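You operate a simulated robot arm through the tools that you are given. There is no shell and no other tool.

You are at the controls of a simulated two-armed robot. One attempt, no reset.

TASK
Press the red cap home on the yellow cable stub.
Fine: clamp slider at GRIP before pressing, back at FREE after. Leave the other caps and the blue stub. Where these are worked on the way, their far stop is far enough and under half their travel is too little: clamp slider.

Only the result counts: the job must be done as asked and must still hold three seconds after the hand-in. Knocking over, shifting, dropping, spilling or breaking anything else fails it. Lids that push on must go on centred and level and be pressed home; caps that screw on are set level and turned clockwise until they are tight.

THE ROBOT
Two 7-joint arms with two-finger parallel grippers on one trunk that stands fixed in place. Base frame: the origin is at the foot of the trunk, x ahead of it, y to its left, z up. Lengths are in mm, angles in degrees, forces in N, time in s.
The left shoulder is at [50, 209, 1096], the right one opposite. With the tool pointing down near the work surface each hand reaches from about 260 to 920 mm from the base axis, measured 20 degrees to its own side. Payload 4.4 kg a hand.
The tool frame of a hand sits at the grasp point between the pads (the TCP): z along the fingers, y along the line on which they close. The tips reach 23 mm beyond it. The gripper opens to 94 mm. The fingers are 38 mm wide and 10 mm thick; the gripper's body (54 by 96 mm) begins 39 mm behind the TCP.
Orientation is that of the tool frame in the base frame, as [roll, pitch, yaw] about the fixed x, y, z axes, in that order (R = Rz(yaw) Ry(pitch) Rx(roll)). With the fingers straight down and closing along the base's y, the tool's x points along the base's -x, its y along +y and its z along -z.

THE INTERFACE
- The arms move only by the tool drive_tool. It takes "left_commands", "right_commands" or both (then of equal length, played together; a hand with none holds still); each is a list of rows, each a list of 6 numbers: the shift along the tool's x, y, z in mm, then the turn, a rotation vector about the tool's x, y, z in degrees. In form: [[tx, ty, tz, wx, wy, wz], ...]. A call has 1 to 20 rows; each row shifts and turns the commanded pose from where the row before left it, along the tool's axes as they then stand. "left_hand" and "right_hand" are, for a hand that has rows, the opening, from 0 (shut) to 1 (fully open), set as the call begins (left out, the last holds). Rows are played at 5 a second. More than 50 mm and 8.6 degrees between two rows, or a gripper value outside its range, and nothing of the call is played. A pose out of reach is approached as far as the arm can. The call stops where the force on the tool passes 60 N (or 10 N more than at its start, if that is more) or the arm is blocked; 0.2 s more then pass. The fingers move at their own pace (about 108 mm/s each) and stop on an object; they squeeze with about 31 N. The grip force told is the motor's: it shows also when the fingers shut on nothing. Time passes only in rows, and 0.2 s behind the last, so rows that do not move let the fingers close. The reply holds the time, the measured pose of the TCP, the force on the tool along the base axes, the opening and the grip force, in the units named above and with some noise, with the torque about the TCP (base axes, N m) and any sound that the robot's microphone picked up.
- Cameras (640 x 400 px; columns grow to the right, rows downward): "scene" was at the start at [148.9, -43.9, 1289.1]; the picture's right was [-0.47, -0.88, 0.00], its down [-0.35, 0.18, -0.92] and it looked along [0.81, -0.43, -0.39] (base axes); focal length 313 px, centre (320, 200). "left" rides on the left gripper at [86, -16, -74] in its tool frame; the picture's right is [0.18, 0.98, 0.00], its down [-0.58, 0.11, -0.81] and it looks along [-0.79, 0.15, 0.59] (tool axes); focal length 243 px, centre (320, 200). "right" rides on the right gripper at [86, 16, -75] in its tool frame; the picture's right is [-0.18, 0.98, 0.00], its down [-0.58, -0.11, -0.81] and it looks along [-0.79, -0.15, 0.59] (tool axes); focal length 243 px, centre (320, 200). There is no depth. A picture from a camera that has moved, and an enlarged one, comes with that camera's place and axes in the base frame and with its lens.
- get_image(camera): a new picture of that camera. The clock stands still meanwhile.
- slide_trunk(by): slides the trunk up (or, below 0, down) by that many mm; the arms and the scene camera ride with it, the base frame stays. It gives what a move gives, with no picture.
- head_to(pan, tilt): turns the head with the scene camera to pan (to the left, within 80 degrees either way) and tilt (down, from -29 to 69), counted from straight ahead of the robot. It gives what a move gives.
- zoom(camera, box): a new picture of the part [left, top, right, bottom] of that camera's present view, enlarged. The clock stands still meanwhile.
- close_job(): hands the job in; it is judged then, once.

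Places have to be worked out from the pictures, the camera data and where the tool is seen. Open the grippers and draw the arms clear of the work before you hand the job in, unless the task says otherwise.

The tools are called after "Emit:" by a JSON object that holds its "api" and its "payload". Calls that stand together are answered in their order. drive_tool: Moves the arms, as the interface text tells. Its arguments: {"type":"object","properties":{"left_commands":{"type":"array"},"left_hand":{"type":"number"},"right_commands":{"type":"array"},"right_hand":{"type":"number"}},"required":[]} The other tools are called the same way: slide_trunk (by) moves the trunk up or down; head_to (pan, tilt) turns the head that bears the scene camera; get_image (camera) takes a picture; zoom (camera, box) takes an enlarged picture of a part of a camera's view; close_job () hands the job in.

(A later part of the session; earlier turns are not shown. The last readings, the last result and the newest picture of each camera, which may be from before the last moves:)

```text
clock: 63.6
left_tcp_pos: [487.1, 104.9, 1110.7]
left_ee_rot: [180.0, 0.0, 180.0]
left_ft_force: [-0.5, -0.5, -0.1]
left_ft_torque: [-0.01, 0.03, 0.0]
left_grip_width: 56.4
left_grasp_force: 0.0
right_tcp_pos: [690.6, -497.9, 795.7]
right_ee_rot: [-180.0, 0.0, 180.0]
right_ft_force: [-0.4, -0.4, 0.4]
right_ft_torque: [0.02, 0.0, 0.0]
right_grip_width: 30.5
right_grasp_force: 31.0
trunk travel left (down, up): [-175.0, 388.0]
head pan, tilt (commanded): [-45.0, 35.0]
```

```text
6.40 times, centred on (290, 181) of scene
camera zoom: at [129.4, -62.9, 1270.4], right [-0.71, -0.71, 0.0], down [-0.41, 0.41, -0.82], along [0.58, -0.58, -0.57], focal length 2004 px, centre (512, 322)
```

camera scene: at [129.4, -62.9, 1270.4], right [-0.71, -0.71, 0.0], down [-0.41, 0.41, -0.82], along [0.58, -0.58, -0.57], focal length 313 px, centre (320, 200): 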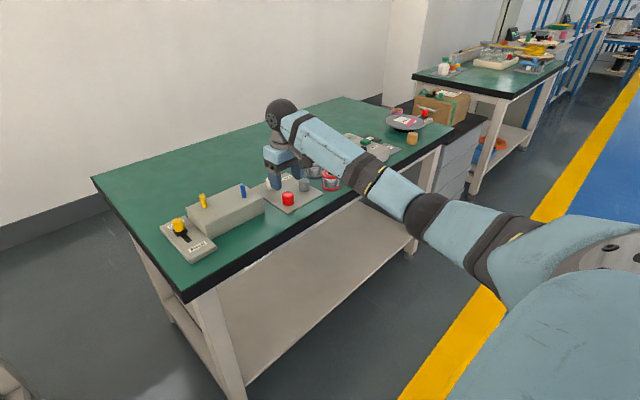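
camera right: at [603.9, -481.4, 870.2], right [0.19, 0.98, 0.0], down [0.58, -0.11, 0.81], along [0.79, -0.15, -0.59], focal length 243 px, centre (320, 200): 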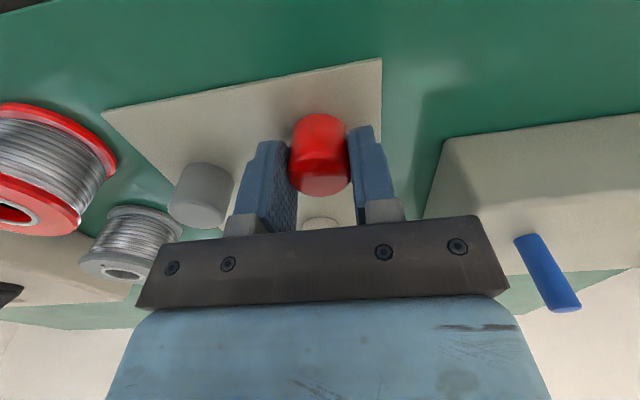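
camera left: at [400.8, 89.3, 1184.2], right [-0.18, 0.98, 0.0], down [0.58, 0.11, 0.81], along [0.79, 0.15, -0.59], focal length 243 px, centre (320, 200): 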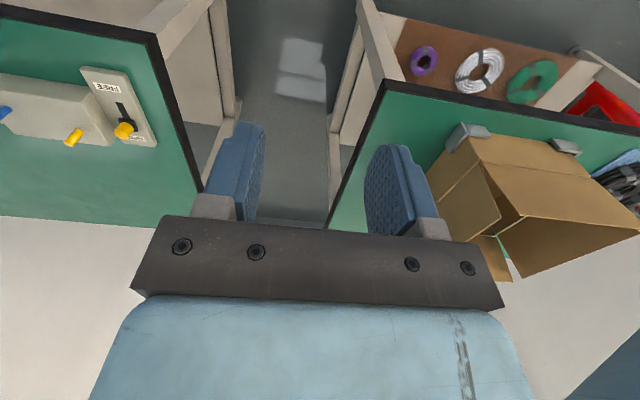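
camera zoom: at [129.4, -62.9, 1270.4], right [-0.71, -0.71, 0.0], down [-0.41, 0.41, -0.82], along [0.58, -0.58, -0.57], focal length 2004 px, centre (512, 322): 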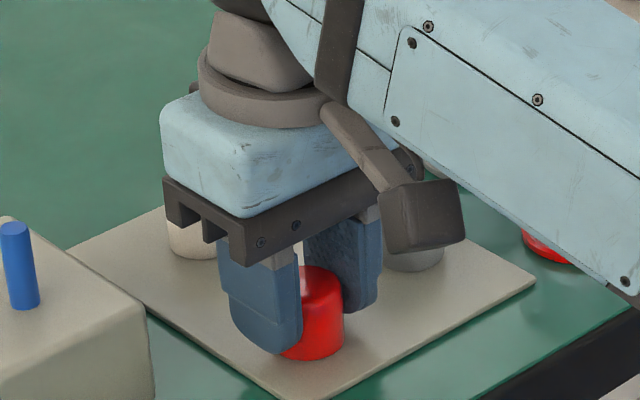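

The cap is held (30.5 mm, 31 N). I lift it gently and check force and picture.

Emit:
{"api": "drive_tool", "payload": {"right_commands": [[0, 0, -5, 0, 0, 0], [0, 0, -10, 0, 0, 0], [0, 0, -15, 0, 0, 0], [0, 0, -20, 0, 0, 0], [0, 0, 0, 0, 0, 0]]}}

Emit:
{"api": "zoom", "payload": {"camera": "right", "box": [240, 100, 400, 200]}}

Emit:
{"api": "zoom", "payload": {"camera": "scene", "box": [240, 130, 340, 192]}}

```text
clock: 64.8
left_tcp_pos: [488.2, 104.7, 1110.4]
left_ee_rot: [-180.0, 0.0, -180.0]
left_ft_force: [0.1, 0.0, -0.9]
left_ft_torque: [0.0, 0.04, -0.03]
left_grip_width: 56.3
left_grasp_force: 0.0
right_tcp_pos: [689.6, -498.5, 844.6]
right_ee_rot: [-180.0, 0.0, 179.9]
right_ft_force: [-0.7, -0.1, 1.1]
right_ft_torque: [0.02, 0.01, -0.02]
right_grip_width: 30.4
right_grasp_force: 31.8
trunk travel left (down, up): [-175.0, 388.0]
head pan, tilt (commanded): [-45.0, 35.0]
```

```text
4.00 times, centred on (320, 150) of right
camera zoom: at [603.0, -481.7, 920.1], right [0.19, 0.98, 0.0], down [0.58, -0.11, 0.81], along [0.79, -0.15, -0.59], focal length 970 px, centre (320, 400)
```

zoom: 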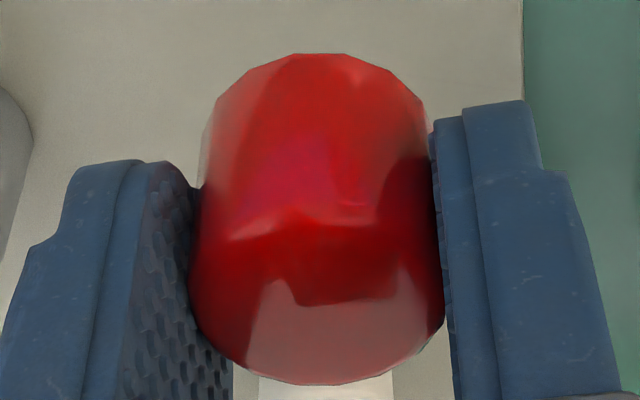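

```text
6.40 times, centred on (290, 161) of scene
camera zoom: at [129.5, -63.1, 1270.4], right [-0.71, -0.71, 0.0], down [-0.41, 0.41, -0.82], along [0.58, -0.58, -0.57], focal length 2004 px, centre (512, 450)
```

zoom: 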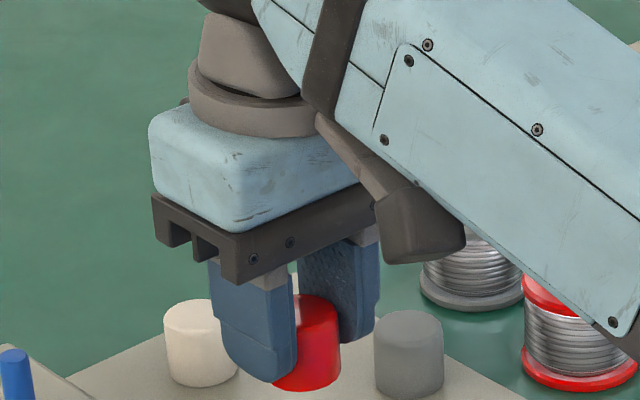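

The cap is level and centred in the grip. I raise it further and carry it back to directly above the yellow stub (reverse of the measured moves), with its bottom ≈20 mm above the stub tip.

Emit:
{"api": "drive_tool", "payload": {"right_commands": [[0, 0, -25, 0, 0, 0], [0, 0, -26, 0, 0, 0], [-13, 31.5, 0, 0, 0, 0], [-14, 33, 0, 0, 0, 0], [-14, 33, 0, 0, 0, 0], [-14, 33, 0, 0, 0, 0], [-14, 33, 0, 0, 0, 0], [-14, 32, 0, 0, 0, 0], [0, 0, 0, 0, 0, 0], [0, 0, 0, 0, 0, 0]]}}

Emit:
{"api": "get_image", "payload": {"camera": "right"}}

Emit:
{"api": "head_to", "payload": {"pan": -20, "tilt": 38}}

Emit:
{"api": "get_image", "payload": {"camera": "scene"}}

```text
clock: 67.0
left_tcp_pos: [487.5, 105.0, 1109.9]
left_ee_rot: [-180.0, 0.0, -180.0]
left_ft_force: [1.2, 0.1, 0.8]
left_ft_torque: [-0.03, 0.0, 0.0]
left_grip_width: 56.4
left_grasp_force: 0.1
right_tcp_pos: [772.3, -302.3, 896.2]
right_ee_rot: [-180.0, 0.0, 180.0]
right_ft_force: [-0.5, -0.3, -0.4]
right_ft_torque: [0.01, 0.01, -0.04]
right_grip_width: 30.3
right_grasp_force: 31.0
trunk travel left (down, up): [-175.0, 388.0]
head pan, tilt (commanded): [-45.0, 35.0]
```

```text
taken
camera right: at [684.8, -285.6, 970.8], right [0.19, 0.98, 0.0], down [0.58, -0.11, 0.81], along [0.79, -0.15, -0.59], focal length 243 px, centre (320, 200)
```

right: 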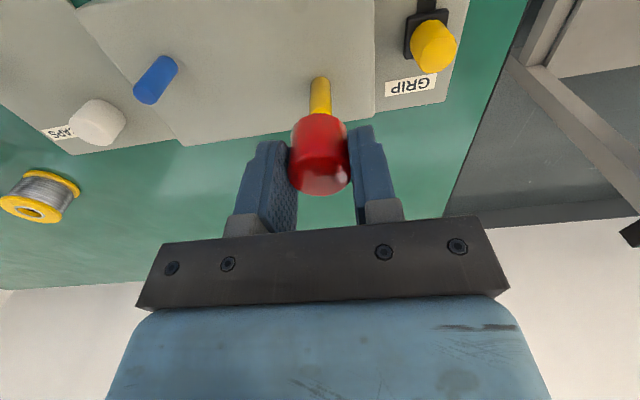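

```text
clock: 67.9
left_tcp_pos: [486.5, 105.3, 1110.5]
left_ee_rot: [-180.0, 0.1, -179.9]
left_ft_force: [0.3, 0.0, 0.5]
left_ft_torque: [0.02, -0.02, -0.01]
left_grip_width: 56.3
left_grasp_force: 0.1
right_tcp_pos: [771.1, -303.3, 895.6]
right_ee_rot: [-180.0, 0.0, 179.8]
right_ft_force: [0.2, -0.7, -0.2]
right_ft_torque: [0.01, 0.01, -0.01]
right_grip_width: 30.6
right_grasp_force: 31.1
trunk travel left (down, up): [-175.0, 388.0]
head pan, tilt (commanded): [-20.0, 38.0]
```

```text
taken
camera scene: at [148.2, -30.3, 1265.9], right [-0.34, -0.94, 0.0], down [-0.58, 0.21, -0.79], along [0.74, -0.27, -0.62], focal length 313 px, centre (320, 200)
```

scene: 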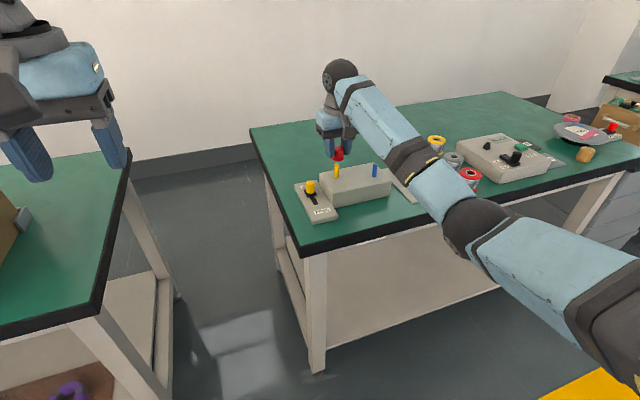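

I zoom both views on the cap and stub to check the alignment before lowering.

Emit:
{"api": "zoom", "payload": {"camera": "scene", "box": [306, 135, 370, 175]}}

Emit:
{"api": "zoom", "payload": {"camera": "right", "box": [256, 70, 384, 150]}}

Emit:
{"api": "zoom", "payload": {"camera": "left", "box": [0, 20, 160, 120]}}

```text
10.00 times, centred on (338, 155) of scene
camera zoom: at [148.2, -30.3, 1265.9], right [-0.34, -0.94, 0.0], down [-0.58, 0.21, -0.79], along [0.74, -0.27, -0.62], focal length 3132 px, centre (140, 650)
```

zoom: 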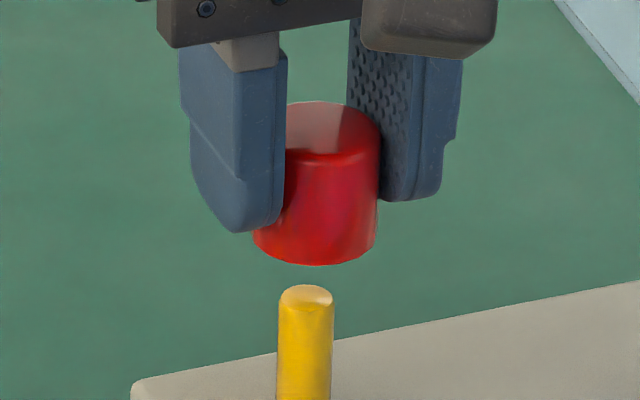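

```text
5.00 times, centred on (320, 110) of right
camera zoom: at [684.6, -285.9, 970.7], right [0.19, 0.98, 0.0], down [0.58, -0.11, 0.81], along [0.79, -0.15, -0.59], focal length 1213 px, centre (320, 650)
```

zoom: 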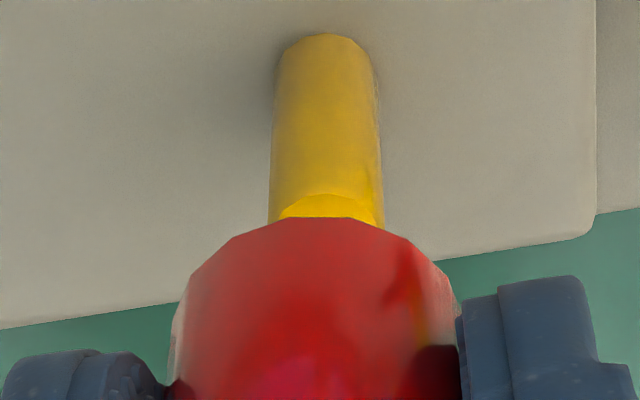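

```text
4.00 times, centred on (80, 70) of left
camera zoom: at [400.8, 89.2, 1184.2], right [-0.18, 0.98, 0.0], down [0.58, 0.11, 0.81], along [0.79, 0.15, -0.59], focal length 970 px, centre (1280, 720)
```

zoom: 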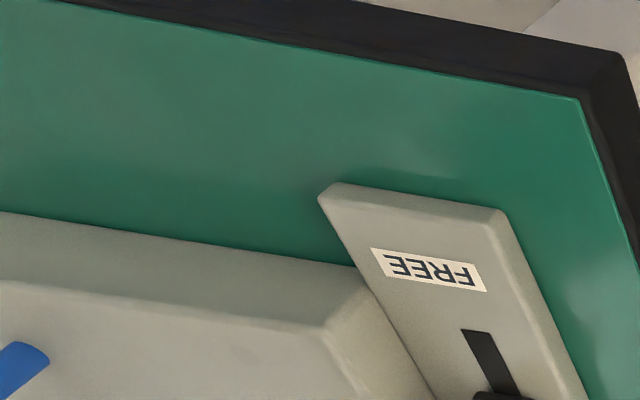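

The views agree the cap is slightly short: stub ≈ +2.4 mm in x and ≈ +1.1 mm in y from the cap centre. I correct by that and lower a bit for a finer check.

Emit:
{"api": "drive_tool", "payload": {"right_commands": [[-1.2, 0.6, 0, 0, 0, 0], [-1.2, 0.5, 0, 0, 0, 0], [0, 0, 5, 0, 0, 0], [0, 0, 5, 0, 0, 0], [0, 0, 0, 0, 0, 0], [0, 0, 0, 0, 0, 0]]}}

Emit:
{"api": "zoom", "payload": {"camera": "scene", "box": [306, 140, 370, 180]}}

Emit:
{"api": "zoom", "payload": {"camera": "right", "box": [256, 70, 384, 150]}}

```text
clock: 69.3
left_tcp_pos: [487.5, 105.5, 1109.0]
left_ee_rot: [-180.0, 0.0, -180.0]
left_ft_force: [-1.0, -0.7, -0.5]
left_ft_torque: [-0.01, 0.0, -0.02]
left_grip_width: 56.5
left_grasp_force: 0.0
right_tcp_pos: [775.1, -302.5, 886.7]
right_ee_rot: [180.0, 0.0, 179.9]
right_ft_force: [-0.2, -0.2, 0.2]
right_ft_torque: [0.01, 0.04, -0.03]
right_grip_width: 30.3
right_grasp_force: 30.9
trunk travel left (down, up): [-175.0, 388.0]
head pan, tilt (commanded): [-20.0, 38.0]
```

```text
10.00 times, centred on (338, 160) of scene
camera zoom: at [148.2, -30.2, 1265.9], right [-0.34, -0.94, 0.0], down [-0.58, 0.21, -0.79], along [0.74, -0.27, -0.62], focal length 3132 px, centre (140, 600)
```

zoom: 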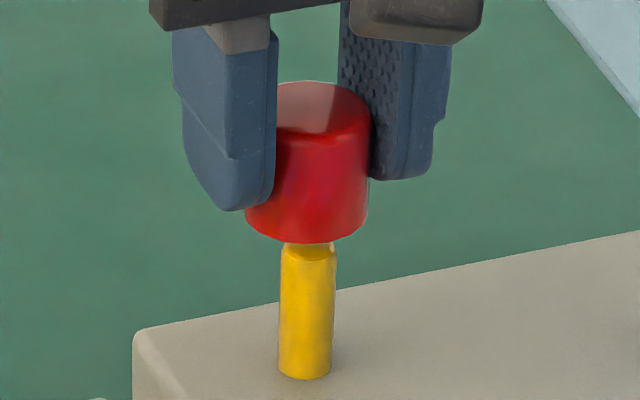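

```text
5.00 times, centred on (320, 110) of right
camera zoom: at [687.9, -284.7, 961.0], right [0.19, 0.98, 0.0], down [0.58, -0.11, 0.81], along [0.79, -0.15, -0.59], focal length 1213 px, centre (320, 650)
```

zoom: 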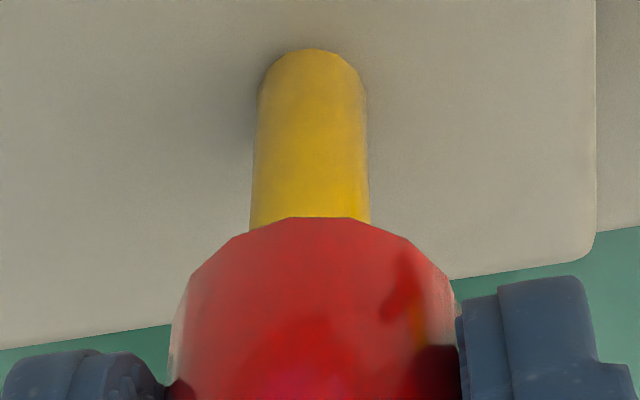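

Now slightly over: cap is ≈0.8 mm too far in +y (both views) and about right in x. I apply a small correction and look again.

Emit:
{"api": "drive_tool", "payload": {"right_commands": [[0.3, -0.8, 0, 0, 0, 0], [0, 0, 0, 0, 0, 0], [0, 0, 0, 0, 0, 0], [0, 0, 0, 0, 0, 0]]}}

Emit:
{"api": "zoom", "payload": {"camera": "scene", "box": [306, 140, 370, 180]}}

Emit:
{"api": "zoom", "payload": {"camera": "right", "box": [256, 70, 384, 150]}}

```text
clock: 70.3
left_tcp_pos: [487.3, 105.3, 1111.0]
left_ee_rot: [180.0, 0.0, -180.0]
left_ft_force: [0.4, 0.0, -0.3]
left_ft_torque: [0.02, 0.0, 0.01]
left_grip_width: 56.7
left_grasp_force: 0.2
right_tcp_pos: [776.1, -302.1, 886.7]
right_ee_rot: [-180.0, 0.0, 179.9]
right_ft_force: [-0.3, 0.0, -0.6]
right_ft_torque: [-0.02, -0.06, -0.02]
right_grip_width: 30.4
right_grasp_force: 31.0
trunk travel left (down, up): [-175.0, 388.0]
head pan, tilt (commanded): [-20.0, 38.0]
```

```text
10.00 times, centred on (338, 160) of scene
camera zoom: at [148.2, -30.2, 1265.9], right [-0.34, -0.94, 0.0], down [-0.58, 0.21, -0.79], along [0.74, -0.27, -0.62], focal length 3132 px, centre (140, 600)
```

zoom: 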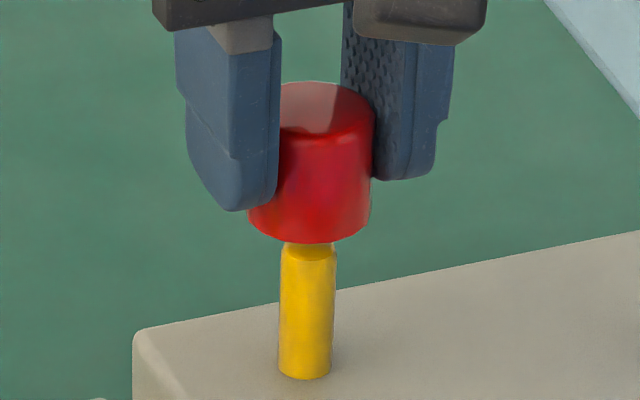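

```text
5.00 times, centred on (320, 110) of right
camera zoom: at [688.0, -285.5, 960.7], right [0.19, 0.98, 0.0], down [0.58, -0.11, 0.81], along [0.79, -0.15, -0.59], focal length 1213 px, centre (320, 650)
```

zoom: 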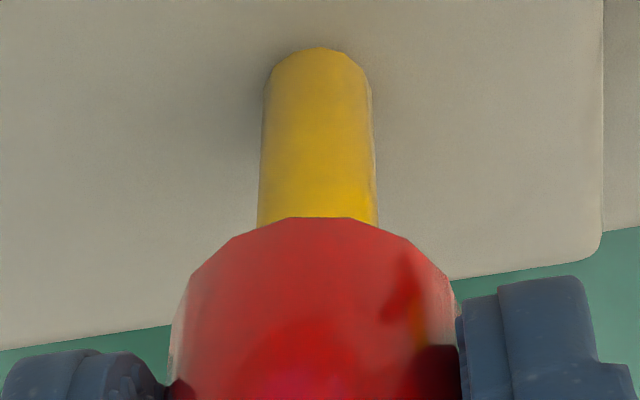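

Scene and wrist views now agree within ~0.3 mm in y. The left hand camera sees the stub from another side, which helps check x, so I zoom there.

Emit:
{"api": "zoom", "payload": {"camera": "left", "box": [24, 90, 136, 160]}}

Emit:
{"api": "get_image", "payload": {"camera": "left"}}

```text
5.71 times, centred on (80, 125) of left
camera zoom: at [400.8, 89.3, 1184.2], right [-0.18, 0.98, 0.0], down [0.58, 0.11, 0.81], along [0.79, 0.15, -0.59], focal length 1386 px, centre (1691, 629)
```

zoom: 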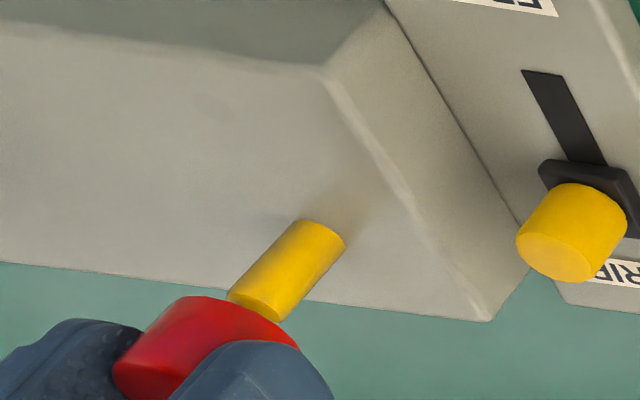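

```text
taken
camera left: at [400.8, 89.3, 1184.2], right [-0.18, 0.98, 0.0], down [0.58, 0.11, 0.81], along [0.79, 0.15, -0.59], focal length 243 px, centre (320, 200)
```

left: 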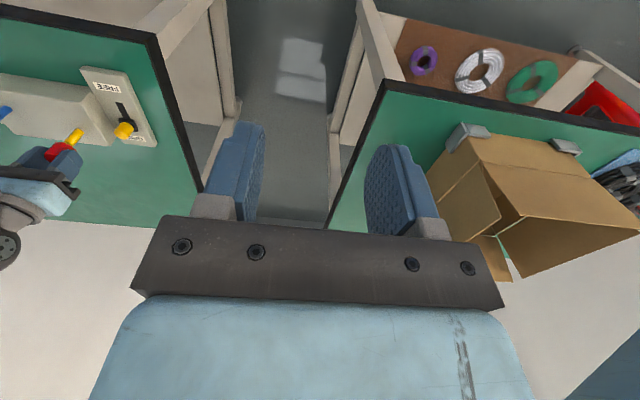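

The left view also shows cap and stub coaxial within ~0.5 mm. I lower in 2 mm steps toward first engagement, watching the force.

Emit:
{"api": "drive_tool", "payload": {"right_commands": [[0, 0, 2, 0, 0, 0], [0, 0, 2, 0, 0, 0], [0, 0, 2, 0, 0, 0], [0, 0, 2, 0, 0, 0], [0, 0, 2, 0, 0, 0], [0, 0, 2, 0, 0, 0], [0, 0, 2, 0, 0, 0], [0, 0, 0, 0, 0, 0]]}}

Emit:
{"api": "zoom", "payload": {"camera": "scene", "box": [306, 140, 370, 180]}}

Emit:
{"api": "zoom", "payload": {"camera": "right", "box": [256, 70, 384, 150]}}

Emit:
{"api": "zoom", "payload": {"camera": "left", "box": [24, 90, 136, 160]}}

```text
clock: 72.1
left_tcp_pos: [487.8, 104.5, 1110.3]
left_ee_rot: [180.0, 0.0, -180.0]
left_ft_force: [-0.3, 0.5, 0.3]
left_ft_torque: [0.02, 0.03, 0.03]
left_grip_width: 56.2
left_grasp_force: 0.0
right_tcp_pos: [775.5, -302.4, 871.3]
right_ee_rot: [180.0, 0.0, 179.9]
right_ft_force: [-0.1, 0.0, 0.1]
right_ft_torque: [-0.03, 0.02, -0.02]
right_grip_width: 30.2
right_grasp_force: 31.1
trunk travel left (down, up): [-175.0, 388.0]
head pan, tilt (commanded): [-20.0, 38.0]
```

```text
10.00 times, centred on (338, 160) of scene
camera zoom: at [148.2, -30.2, 1265.9], right [-0.34, -0.94, 0.0], down [-0.58, 0.21, -0.79], along [0.74, -0.27, -0.62], focal length 3132 px, centre (140, 600)
```

zoom: 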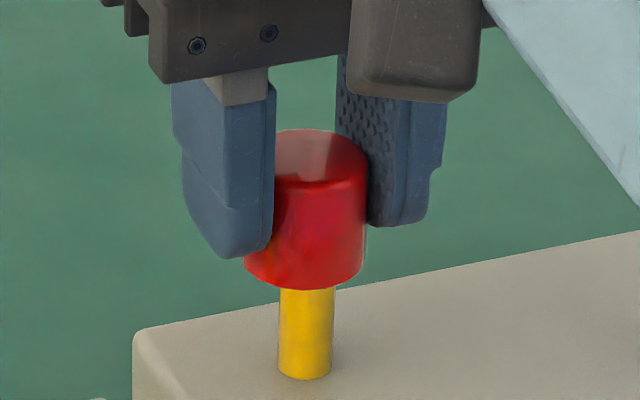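

```text
5.00 times, centred on (320, 110) of right
camera zoom: at [688.6, -284.9, 947.0], right [0.19, 0.98, 0.0], down [0.58, -0.11, 0.81], along [0.79, -0.15, -0.59], focal length 1213 px, centre (320, 650)
```

zoom: 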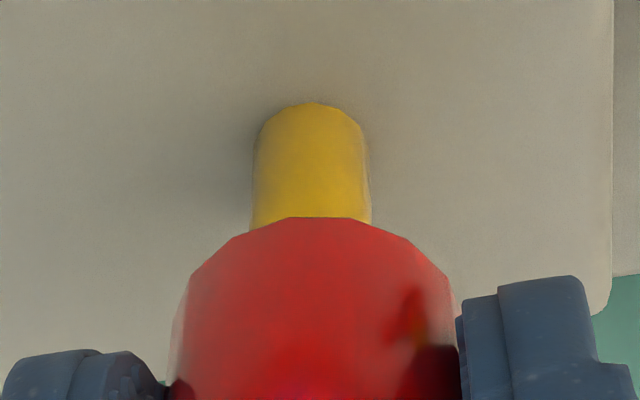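

```text
5.71 times, centred on (80, 125) of left
camera zoom: at [400.8, 89.3, 1184.2], right [-0.18, 0.98, 0.0], down [0.58, 0.11, 0.81], along [0.79, 0.15, -0.59], focal length 1386 px, centre (1691, 629)
```

zoom: 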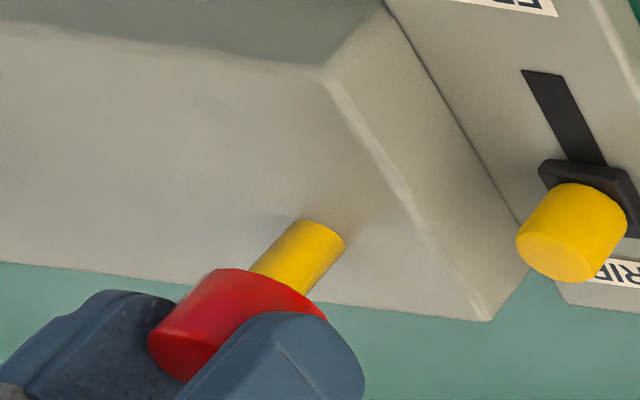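

There is a small drift (cap ≈0.8 mm toward +y and maybe +0.5 mm x of the stub axis), force still zero. I correct it before engaging further.

Emit:
{"api": "drive_tool", "payload": {"right_commands": [[0.5, -0.8, 0, 0, 0, 0], [0, 0, 0, 0, 0, 0], [0, 0, 0, 0, 0, 0]]}}

Emit:
{"api": "zoom", "payload": {"camera": "scene", "box": [306, 140, 370, 180]}}

Emit:
{"api": "zoom", "payload": {"camera": "right", "box": [256, 70, 384, 150]}}

Emit:
{"api": "zoom", "payload": {"camera": "left", "box": [24, 90, 136, 160]}}

```text
clock: 72.9
left_tcp_pos: [487.7, 105.1, 1110.1]
left_ee_rot: [-179.9, 0.0, -180.0]
left_ft_force: [0.0, 1.2, -0.7]
left_ft_torque: [-0.02, -0.02, -0.02]
left_grip_width: 56.5
left_grasp_force: 0.0
right_tcp_pos: [775.2, -302.1, 872.1]
right_ee_rot: [179.9, 0.0, 179.9]
right_ft_force: [0.1, 0.2, 0.1]
right_ft_torque: [-0.02, -0.02, 0.01]
right_grip_width: 30.2
right_grasp_force: 30.9
trunk travel left (down, up): [-175.0, 388.0]
head pan, tilt (commanded): [-20.0, 38.0]
```

```text
10.00 times, centred on (338, 160) of scene
camera zoom: at [148.2, -30.2, 1265.9], right [-0.34, -0.94, 0.0], down [-0.58, 0.21, -0.79], along [0.74, -0.27, -0.62], focal length 3132 px, centre (140, 600)
```

zoom: 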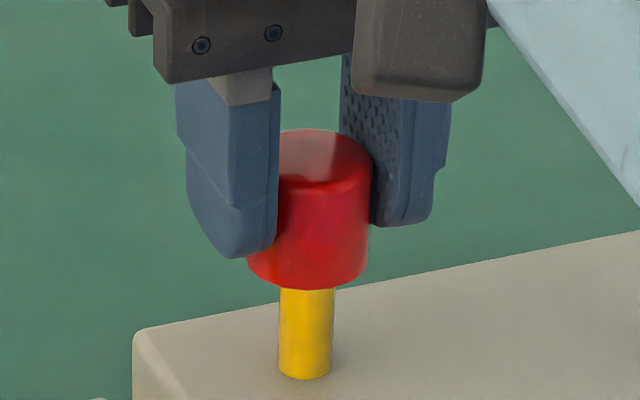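

```text
5.00 times, centred on (320, 110) of right
camera zoom: at [688.0, -285.7, 947.2], right [0.19, 0.98, 0.0], down [0.58, -0.11, 0.81], along [0.79, -0.15, -0.59], focal length 1213 px, centre (320, 650)
```

zoom: 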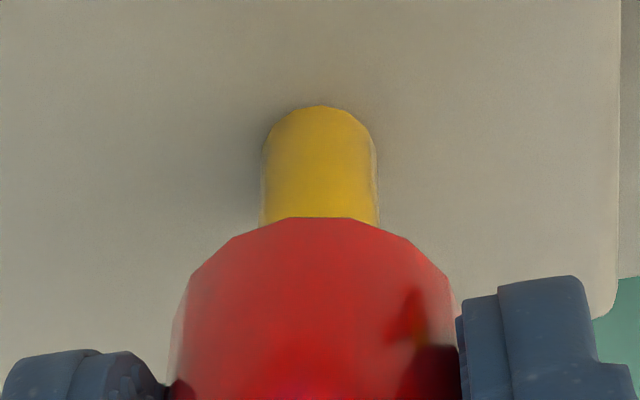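

```text
5.71 times, centred on (80, 125) of left
camera zoom: at [400.8, 89.3, 1184.2], right [-0.18, 0.98, 0.0], down [0.58, 0.11, 0.81], along [0.79, 0.15, -0.59], focal length 1386 px, centre (1691, 629)
```

zoom: 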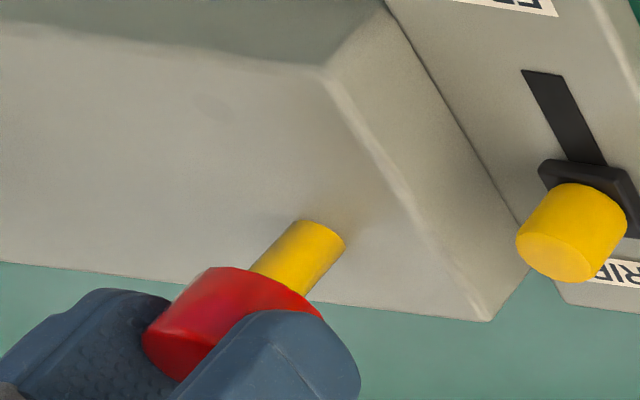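

All three views now show the cap coaxial with the stub. I continue lowering in small steps with a slight y compensation for the drift, watching for contact.

Emit:
{"api": "drive_tool", "payload": {"right_commands": [[0, -0.1, 1.5, 0, 0, 0], [0, -0.1, 1.5, 0, 0, 0], [0, -0.1, 1.5, 0, 0, 0], [0, -0.1, 1.5, 0, 0, 0], [0, 0, 0, 0, 0, 0]]}}

Emit:
{"api": "zoom", "payload": {"camera": "scene", "box": [306, 140, 370, 180]}}

Emit:
{"api": "zoom", "payload": {"camera": "right", "box": [256, 70, 384, 150]}}

```text
clock: 74.1
left_tcp_pos: [486.8, 105.5, 1110.9]
left_ee_rot: [180.0, 0.0, -179.9]
left_ft_force: [-0.7, -0.1, 0.1]
left_ft_torque: [0.01, 0.01, -0.01]
left_grip_width: 56.5
left_grasp_force: 0.1
right_tcp_pos: [775.4, -303.0, 866.7]
right_ee_rot: [-179.9, 0.1, 179.9]
right_ft_force: [-0.3, 0.2, 0.7]
right_ft_torque: [-0.01, -0.01, -0.03]
right_grip_width: 30.2
right_grasp_force: 31.4
trunk travel left (down, up): [-175.0, 388.0]
head pan, tilt (commanded): [-20.0, 38.0]
```

```text
10.00 times, centred on (338, 160) of scene
camera zoom: at [148.2, -30.2, 1265.9], right [-0.34, -0.94, 0.0], down [-0.58, 0.21, -0.79], along [0.74, -0.27, -0.62], focal length 3132 px, centre (140, 600)
```

zoom: 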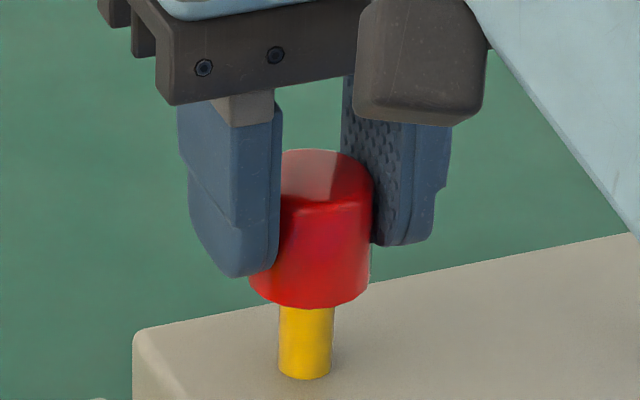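

```text
5.00 times, centred on (320, 110) of right
camera zoom: at [688.4, -286.5, 941.2], right [0.19, 0.98, 0.0], down [0.58, -0.11, 0.81], along [0.79, -0.15, -0.59], focal length 1213 px, centre (320, 650)
```

zoom: 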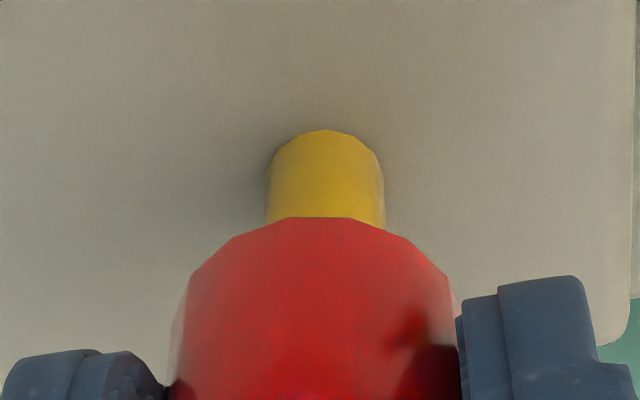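

Still no contact force with the cap already past the stub tip height, so it is sliding on. I re-centre by +0.5 mm in y and go on lowering.

Emit:
{"api": "drive_tool", "payload": {"right_commands": [[0, 0.5, 0, 0, 0, 0], [0, 0, 1.5, 0, 0, 0], [0, 0, 1.5, 0, 0, 0], [0, 0, 1.5, 0, 0, 0], [0, 0, 1.5, 0, 0, 0], [0, 0, 0, 0, 0, 0]]}}

Emit:
{"api": "zoom", "payload": {"camera": "scene", "box": [306, 140, 370, 180]}}

Emit:
{"api": "zoom", "payload": {"camera": "right", "box": [256, 70, 384, 150]}}

```text
clock: 75.5
left_tcp_pos: [488.0, 104.2, 1110.0]
left_ee_rot: [-180.0, 0.0, 180.0]
left_ft_force: [0.3, -0.4, 0.2]
left_ft_torque: [-0.01, 0.04, 0.0]
left_grip_width: 56.5
left_grasp_force: 0.1
right_tcp_pos: [776.0, -303.3, 860.6]
right_ee_rot: [179.9, 0.0, 179.9]
right_ft_force: [-0.4, -0.2, 0.1]
right_ft_torque: [0.04, -0.01, 0.0]
right_grip_width: 30.5
right_grasp_force: 30.6
trunk travel left (down, up): [-175.0, 388.0]
head pan, tilt (commanded): [-20.0, 38.0]
```

```text
10.00 times, centred on (338, 160) of scene
camera zoom: at [148.2, -30.2, 1265.9], right [-0.34, -0.94, 0.0], down [-0.58, 0.21, -0.79], along [0.74, -0.27, -0.62], focal length 3132 px, centre (140, 600)
```

zoom: 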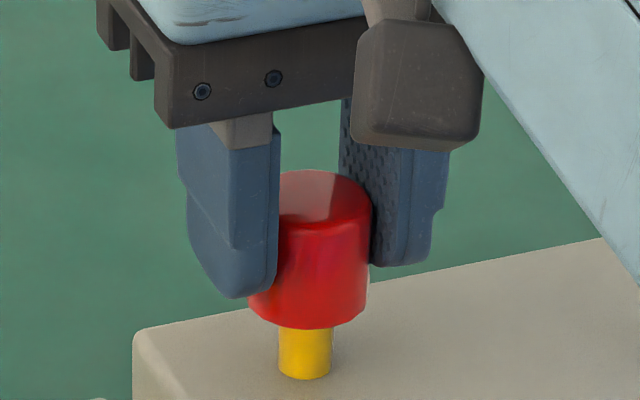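

```text
5.00 times, centred on (320, 110) of right
camera zoom: at [688.2, -286.2, 935.2], right [0.19, 0.98, 0.0], down [0.58, -0.11, 0.81], along [0.79, -0.15, -0.59], focal length 1213 px, centre (320, 650)
```

zoom: 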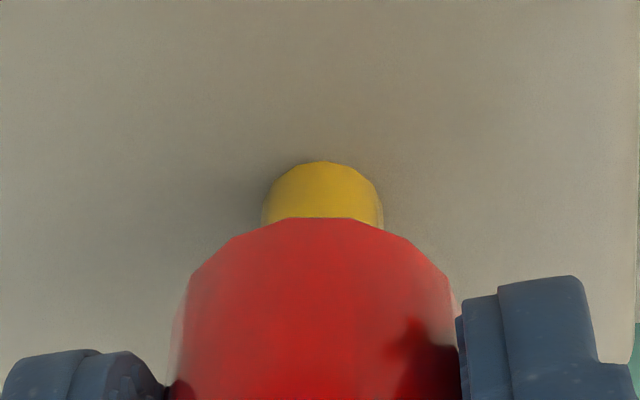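

No force yet with ~14 mm engaged and alignment within 0.4 mm. I continue lowering.

Emit:
{"api": "drive_tool", "payload": {"right_commands": [[0, 0.3, 1, 0, 0, 0], [0, 0, 1, 0, 0, 0], [0, 0, 1, 0, 0, 0], [0, 0, 1, 0, 0, 0], [0, 0, 1, 0, 0, 0], [0, 0, 1, 0, 0, 0], [0, 0, 0, 0, 0, 0]]}}

Emit:
{"api": "zoom", "payload": {"camera": "scene", "box": [306, 140, 370, 180]}}

Emit:
{"api": "zoom", "payload": {"camera": "right", "box": [256, 70, 384, 150]}}

```text
clock: 77.1
left_tcp_pos: [488.0, 104.6, 1110.9]
left_ee_rot: [-180.0, 0.1, 180.0]
left_ft_force: [0.1, 0.6, -0.7]
left_ft_torque: [0.0, -0.03, 0.0]
left_grip_width: 56.2
left_grasp_force: 0.1
right_tcp_pos: [775.5, -302.6, 853.8]
right_ee_rot: [-179.9, 0.0, 179.9]
right_ft_force: [-0.9, -0.5, -0.9]
right_ft_torque: [-0.02, 0.01, -0.02]
right_grip_width: 30.2
right_grasp_force: 31.0
trunk travel left (down, up): [-175.0, 388.0]
head pan, tilt (commanded): [-20.0, 38.0]
```

```text
10.00 times, centred on (338, 160) of scene
camera zoom: at [148.2, -30.2, 1265.9], right [-0.34, -0.94, 0.0], down [-0.58, 0.21, -0.79], along [0.74, -0.27, -0.62], focal length 3132 px, centre (140, 600)
```

zoom: 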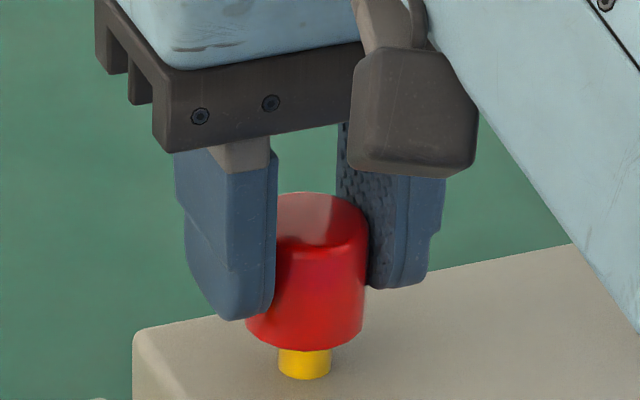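

```text
5.00 times, centred on (320, 110) of right
camera zoom: at [688.3, -285.7, 928.7], right [0.19, 0.98, 0.0], down [0.58, -0.11, 0.81], along [0.79, -0.15, -0.59], focal length 1213 px, centre (320, 650)
```

zoom: 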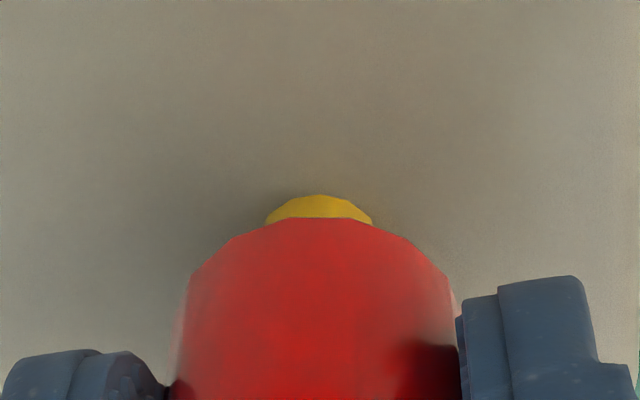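

Aligned within ~0.2 mm and ~20 mm engaged with no resistance yet. I continue in 1 mm steps to find where it meets resistance.

Emit:
{"api": "drive_tool", "payload": {"right_commands": [[0, 0, 1, 0, 0, 0], [0, 0, 1, 0, 0, 0], [0, 0, 1, 0, 0, 0], [0, 0, 1, 0, 0, 0], [0, 0, 0, 0, 0, 0]]}}

Emit:
{"api": "zoom", "payload": {"camera": "scene", "box": [306, 140, 370, 180]}}

```text
clock: 78.3
left_tcp_pos: [486.1, 104.9, 1109.7]
left_ee_rot: [180.0, -0.1, 180.0]
left_ft_force: [0.5, -0.5, -0.5]
left_ft_torque: [0.01, 0.01, -0.01]
left_grip_width: 56.4
left_grasp_force: 0.0
right_tcp_pos: [774.2, -303.6, 850.7]
right_ee_rot: [-180.0, 0.1, 179.9]
right_ft_force: [1.3, -1.1, 3.8]
right_ft_torque: [-0.05, -0.01, 0.04]
right_grip_width: 30.4
right_grasp_force: 31.1
trunk travel left (down, up): [-175.0, 388.0]
head pan, tilt (commanded): [-20.0, 38.0]
```

```text
10.00 times, centred on (338, 160) of scene
camera zoom: at [147.8, -30.0, 1266.0], right [-0.34, -0.94, 0.0], down [-0.58, 0.21, -0.79], along [0.74, -0.27, -0.62], focal length 3132 px, centre (140, 600)
```

zoom: 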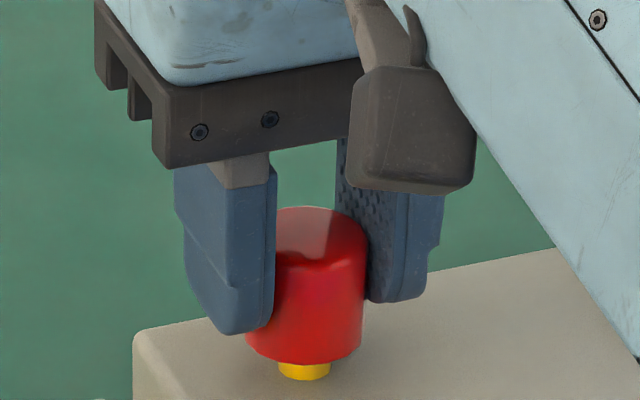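

Resistance has begun (3.8 N). I press on in 1 mm steps.

Emit:
{"api": "drive_tool", "payload": {"right_commands": [[0, 0, 1, 0, 0, 0], [0, 0, 1, 0, 0, 0], [0, 0, 0, 0, 0, 0]]}}

Emit:
{"api": "zoom", "payload": {"camera": "scene", "box": [306, 140, 370, 180]}}

Emit:
{"api": "zoom", "payload": {"camera": "right", "box": [240, 90, 400, 190]}}

```text
clock: 79.1
left_tcp_pos: [486.2, 105.7, 1109.8]
left_ee_rot: [-180.0, 0.0, 180.0]
left_ft_force: [-1.4, 0.7, 0.2]
left_ft_torque: [0.04, -0.01, -0.04]
left_grip_width: 56.4
left_grasp_force: 0.1
right_tcp_pos: [775.1, -303.2, 847.7]
right_ee_rot: [179.9, 0.2, 180.0]
right_ft_force: [-1.5, 0.8, 3.3]
right_ft_torque: [0.03, 0.01, -0.04]
right_grip_width: 30.2
right_grasp_force: 31.3
trunk travel left (down, up): [-175.0, 388.0]
head pan, tilt (commanded): [-20.0, 38.0]
```

```text
10.00 times, centred on (338, 160) of scene
camera zoom: at [147.7, -30.1, 1265.9], right [-0.34, -0.94, 0.0], down [-0.58, 0.21, -0.79], along [0.74, -0.27, -0.62], focal length 3132 px, centre (140, 600)
```

zoom: 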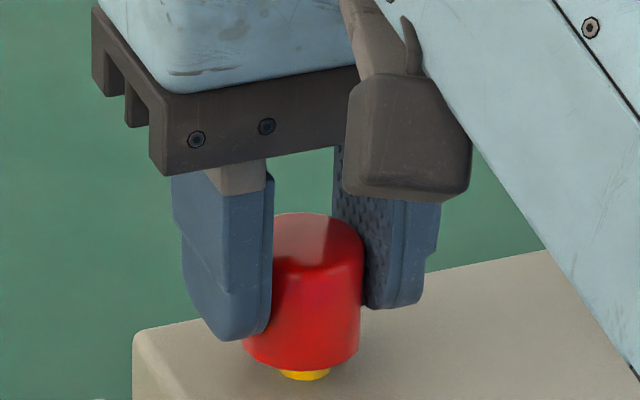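

```text
4.00 times, centred on (320, 140) of right
camera zoom: at [688.1, -284.8, 923.1], right [0.19, 0.98, 0.0], down [0.58, -0.11, 0.81], along [0.79, -0.15, -0.59], focal length 970 px, centre (320, 440)
```

zoom: 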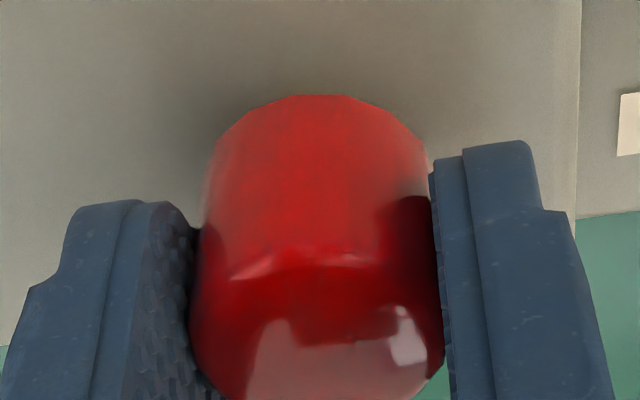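

The cap keeps moving down with ~3.5 N friction. I press further in 1 mm steps, looking for a firm stop or click.

Emit:
{"api": "drive_tool", "payload": {"right_commands": [[0, 0, 1, 0, 0, 0], [0, 0, 1, 0, 0, 0], [0, 0, 1, 0, 0, 0], [0, 0, 0, 0, 0, 0]]}}

Emit:
{"api": "zoom", "payload": {"camera": "scene", "box": [306, 140, 370, 180]}}

Emit:
{"api": "zoom", "payload": {"camera": "right", "box": [240, 90, 400, 190]}}

```text
clock: 80.1
left_tcp_pos: [486.6, 105.2, 1111.8]
left_ee_rot: [-179.9, 0.0, 179.9]
left_ft_force: [-0.5, -0.3, -0.2]
left_ft_torque: [-0.01, -0.02, -0.02]
left_grip_width: 56.7
left_grasp_force: 0.0
right_tcp_pos: [775.9, -302.2, 844.9]
right_ee_rot: [179.9, 0.1, 180.0]
right_ft_force: [-1.1, 0.0, 3.6]
right_ft_torque: [0.0, 0.05, 0.0]
right_grip_width: 30.3
right_grasp_force: 31.3
trunk travel left (down, up): [-175.0, 388.0]
head pan, tilt (commanded): [-20.0, 38.0]
```

```text
10.00 times, centred on (338, 160) of scene
camera zoom: at [147.7, -30.0, 1266.0], right [-0.34, -0.94, 0.0], down [-0.58, 0.21, -0.79], along [0.74, -0.27, -0.62], focal length 3132 px, centre (140, 600)
```

zoom: 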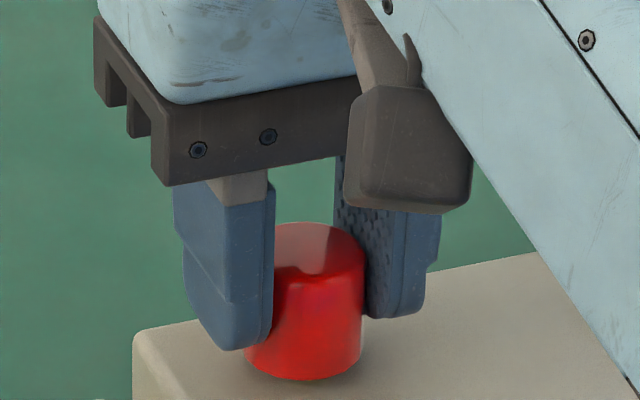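

```text
4.00 times, centred on (320, 140) of right
camera zoom: at [688.1, -285.2, 920.2], right [0.19, 0.98, 0.0], down [0.58, -0.11, 0.81], along [0.79, -0.15, -0.59], focal length 970 px, centre (320, 440)
```

zoom: 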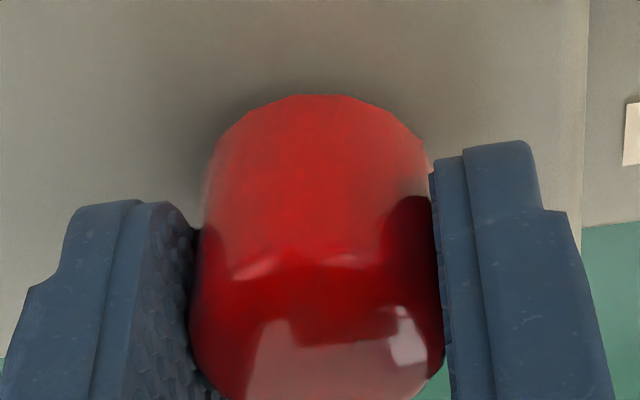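

Still only ~3.6 N and the cap's top already seems near the stub's original tip height, so before pressing on I want to check carefully whether the stub itself is sinking. I look closely from the other cameras.

Emit:
{"api": "zoom", "payload": {"camera": "left", "box": [24, 90, 136, 160]}}

Emit:
{"api": "zoom", "payload": {"camera": "scene", "box": [280, 130, 408, 210]}}

Emit:
{"api": "get_image", "payload": {"camera": "right"}}

```text
5.71 times, centred on (80, 125) of left
camera zoom: at [400.3, 89.5, 1184.4], right [-0.18, 0.98, 0.0], down [0.58, 0.11, 0.81], along [0.79, 0.15, -0.59], focal length 1386 px, centre (1691, 629)
```

zoom: 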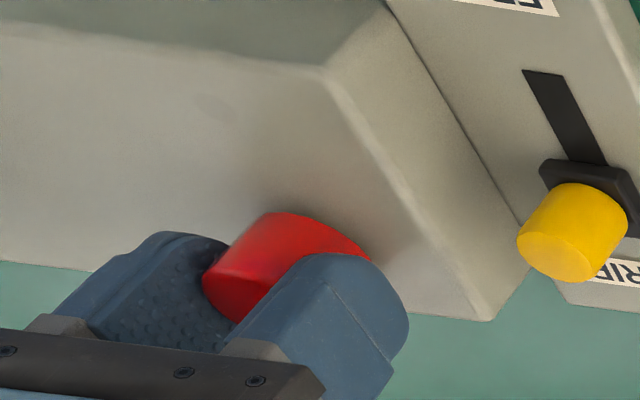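

```text
5.00 times, centred on (344, 170) of scene
camera zoom: at [147.7, -30.0, 1266.0], right [-0.34, -0.94, 0.0], down [-0.58, 0.21, -0.79], along [0.74, -0.27, -0.62], focal length 1566 px, centre (200, 350)
```

zoom: 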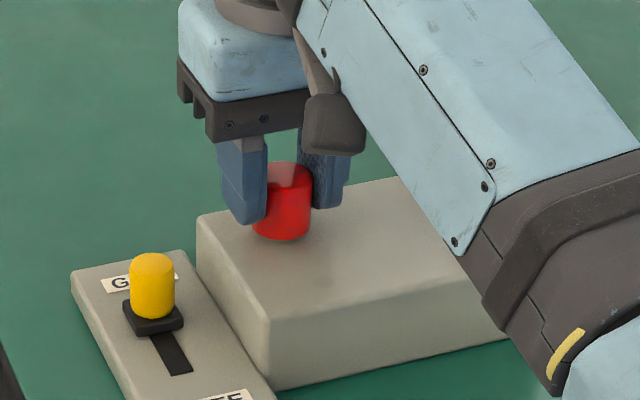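

```text
taken
camera right: at [688.1, -285.2, 920.2], right [0.19, 0.98, 0.0], down [0.58, -0.11, 0.81], along [0.79, -0.15, -0.59], focal length 243 px, centre (320, 200)
```

right: 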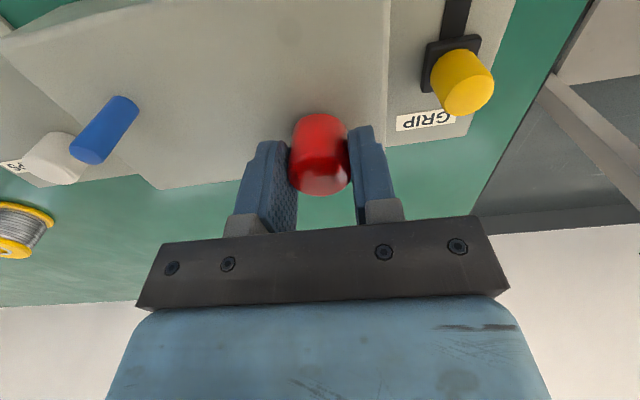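

The cap's top is now ~2 mm below the stub's original tip height, so the stub may be sinking rather than the cap seating. I lift gently a few mm to see whether anything holds and then check the stub.

Emit:
{"api": "drive_tool", "payload": {"right_commands": [[0, 0, -1, 0, 0, 0], [0, 0, -1, 0, 0, 0], [0, 0, -1, 0, 0, 0], [0, 0, -1, 0, 0, 0], [0, 0, 0, 0, 0, 0]]}}

Emit:
{"api": "zoom", "payload": {"camera": "scene", "box": [306, 140, 370, 180]}}

```text
clock: 81.3
left_tcp_pos: [487.7, 104.1, 1109.8]
left_ee_rot: [-179.9, -0.1, 180.0]
left_ft_force: [-0.6, -0.4, 1.0]
left_ft_torque: [-0.01, 0.0, 0.0]
left_grip_width: 56.6
left_grasp_force: 0.0
right_tcp_pos: [774.3, -303.5, 850.2]
right_ee_rot: [180.0, 0.1, 179.9]
right_ft_force: [0.5, 0.7, -0.8]
right_ft_torque: [-0.04, 0.0, -0.04]
right_grip_width: 30.2
right_grasp_force: 31.3
trunk travel left (down, up): [-175.0, 388.0]
head pan, tilt (commanded): [-20.0, 38.0]
```

```text
10.00 times, centred on (338, 160) of scene
camera zoom: at [148.2, -30.2, 1265.9], right [-0.34, -0.94, 0.0], down [-0.58, 0.21, -0.79], along [0.74, -0.27, -0.62], focal length 3132 px, centre (140, 600)
```

zoom: 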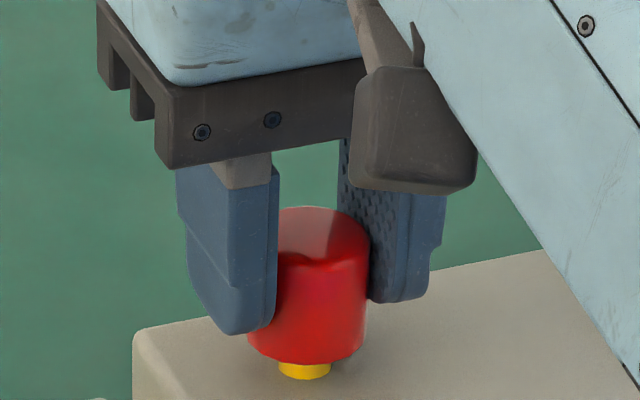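

No holding force, so it is not home. I lift the cap fully off to inspect the stub height against its original.

Emit:
{"api": "drive_tool", "payload": {"right_commands": [[0, 0, -5, 0, 0, 0], [0, 0, -5, 0, 0, 0], [0, 0, -5, 0, 0, 0], [0, 0, -5, 0, 0, 0], [0, 0, -7, 0, 0, 0], [0, 0, -10, 0, 0, 0], [0, 0, 0, 0, 0, 0]]}}

Emit:
{"api": "zoom", "payload": {"camera": "scene", "box": [306, 140, 370, 180]}}

Emit:
{"api": "zoom", "payload": {"camera": "left", "box": [24, 90, 136, 160]}}

```text
clock: 82.9
left_tcp_pos: [487.6, 104.9, 1110.9]
left_ee_rot: [179.9, 0.0, 179.9]
left_ft_force: [0.5, 0.5, -0.9]
left_ft_torque: [0.0, 0.0, 0.0]
left_grip_width: 56.4
left_grasp_force: 0.0
right_tcp_pos: [775.6, -303.3, 886.7]
right_ee_rot: [-180.0, 0.1, 179.9]
right_ft_force: [0.3, -0.2, -0.2]
right_ft_torque: [-0.02, -0.02, -0.02]
right_grip_width: 30.2
right_grasp_force: 30.1
trunk travel left (down, up): [-175.0, 388.0]
head pan, tilt (commanded): [-20.0, 38.0]
```

```text
10.00 times, centred on (338, 160) of scene
camera zoom: at [148.3, -30.2, 1265.8], right [-0.34, -0.94, 0.0], down [-0.58, 0.21, -0.79], along [0.74, -0.27, -0.62], focal length 3132 px, centre (140, 600)
```

zoom: 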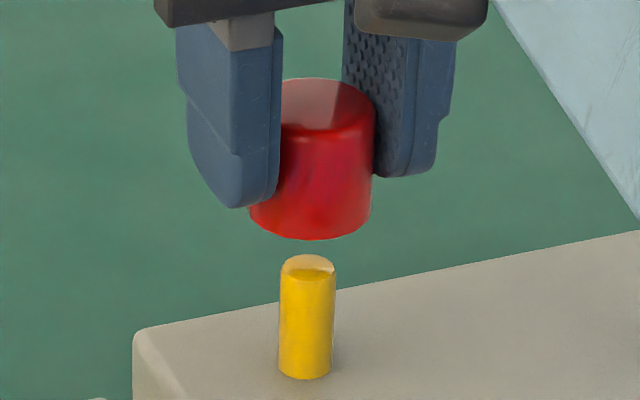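

```text
5.71 times, centred on (80, 125) of left
camera zoom: at [400.9, 89.2, 1184.1], right [-0.18, 0.98, 0.0], down [0.58, 0.11, 0.81], along [0.79, 0.15, -0.59], focal length 1386 px, centre (1691, 629)
```

zoom: 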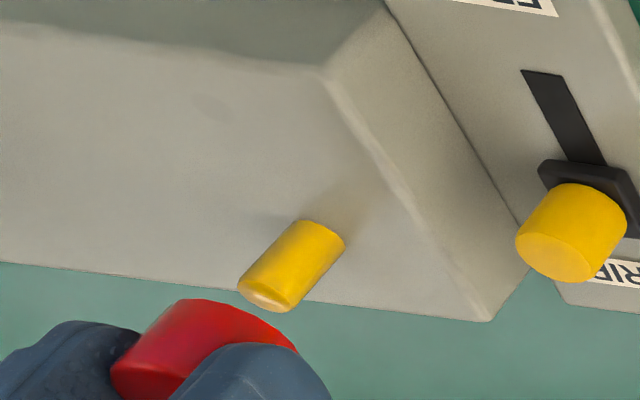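

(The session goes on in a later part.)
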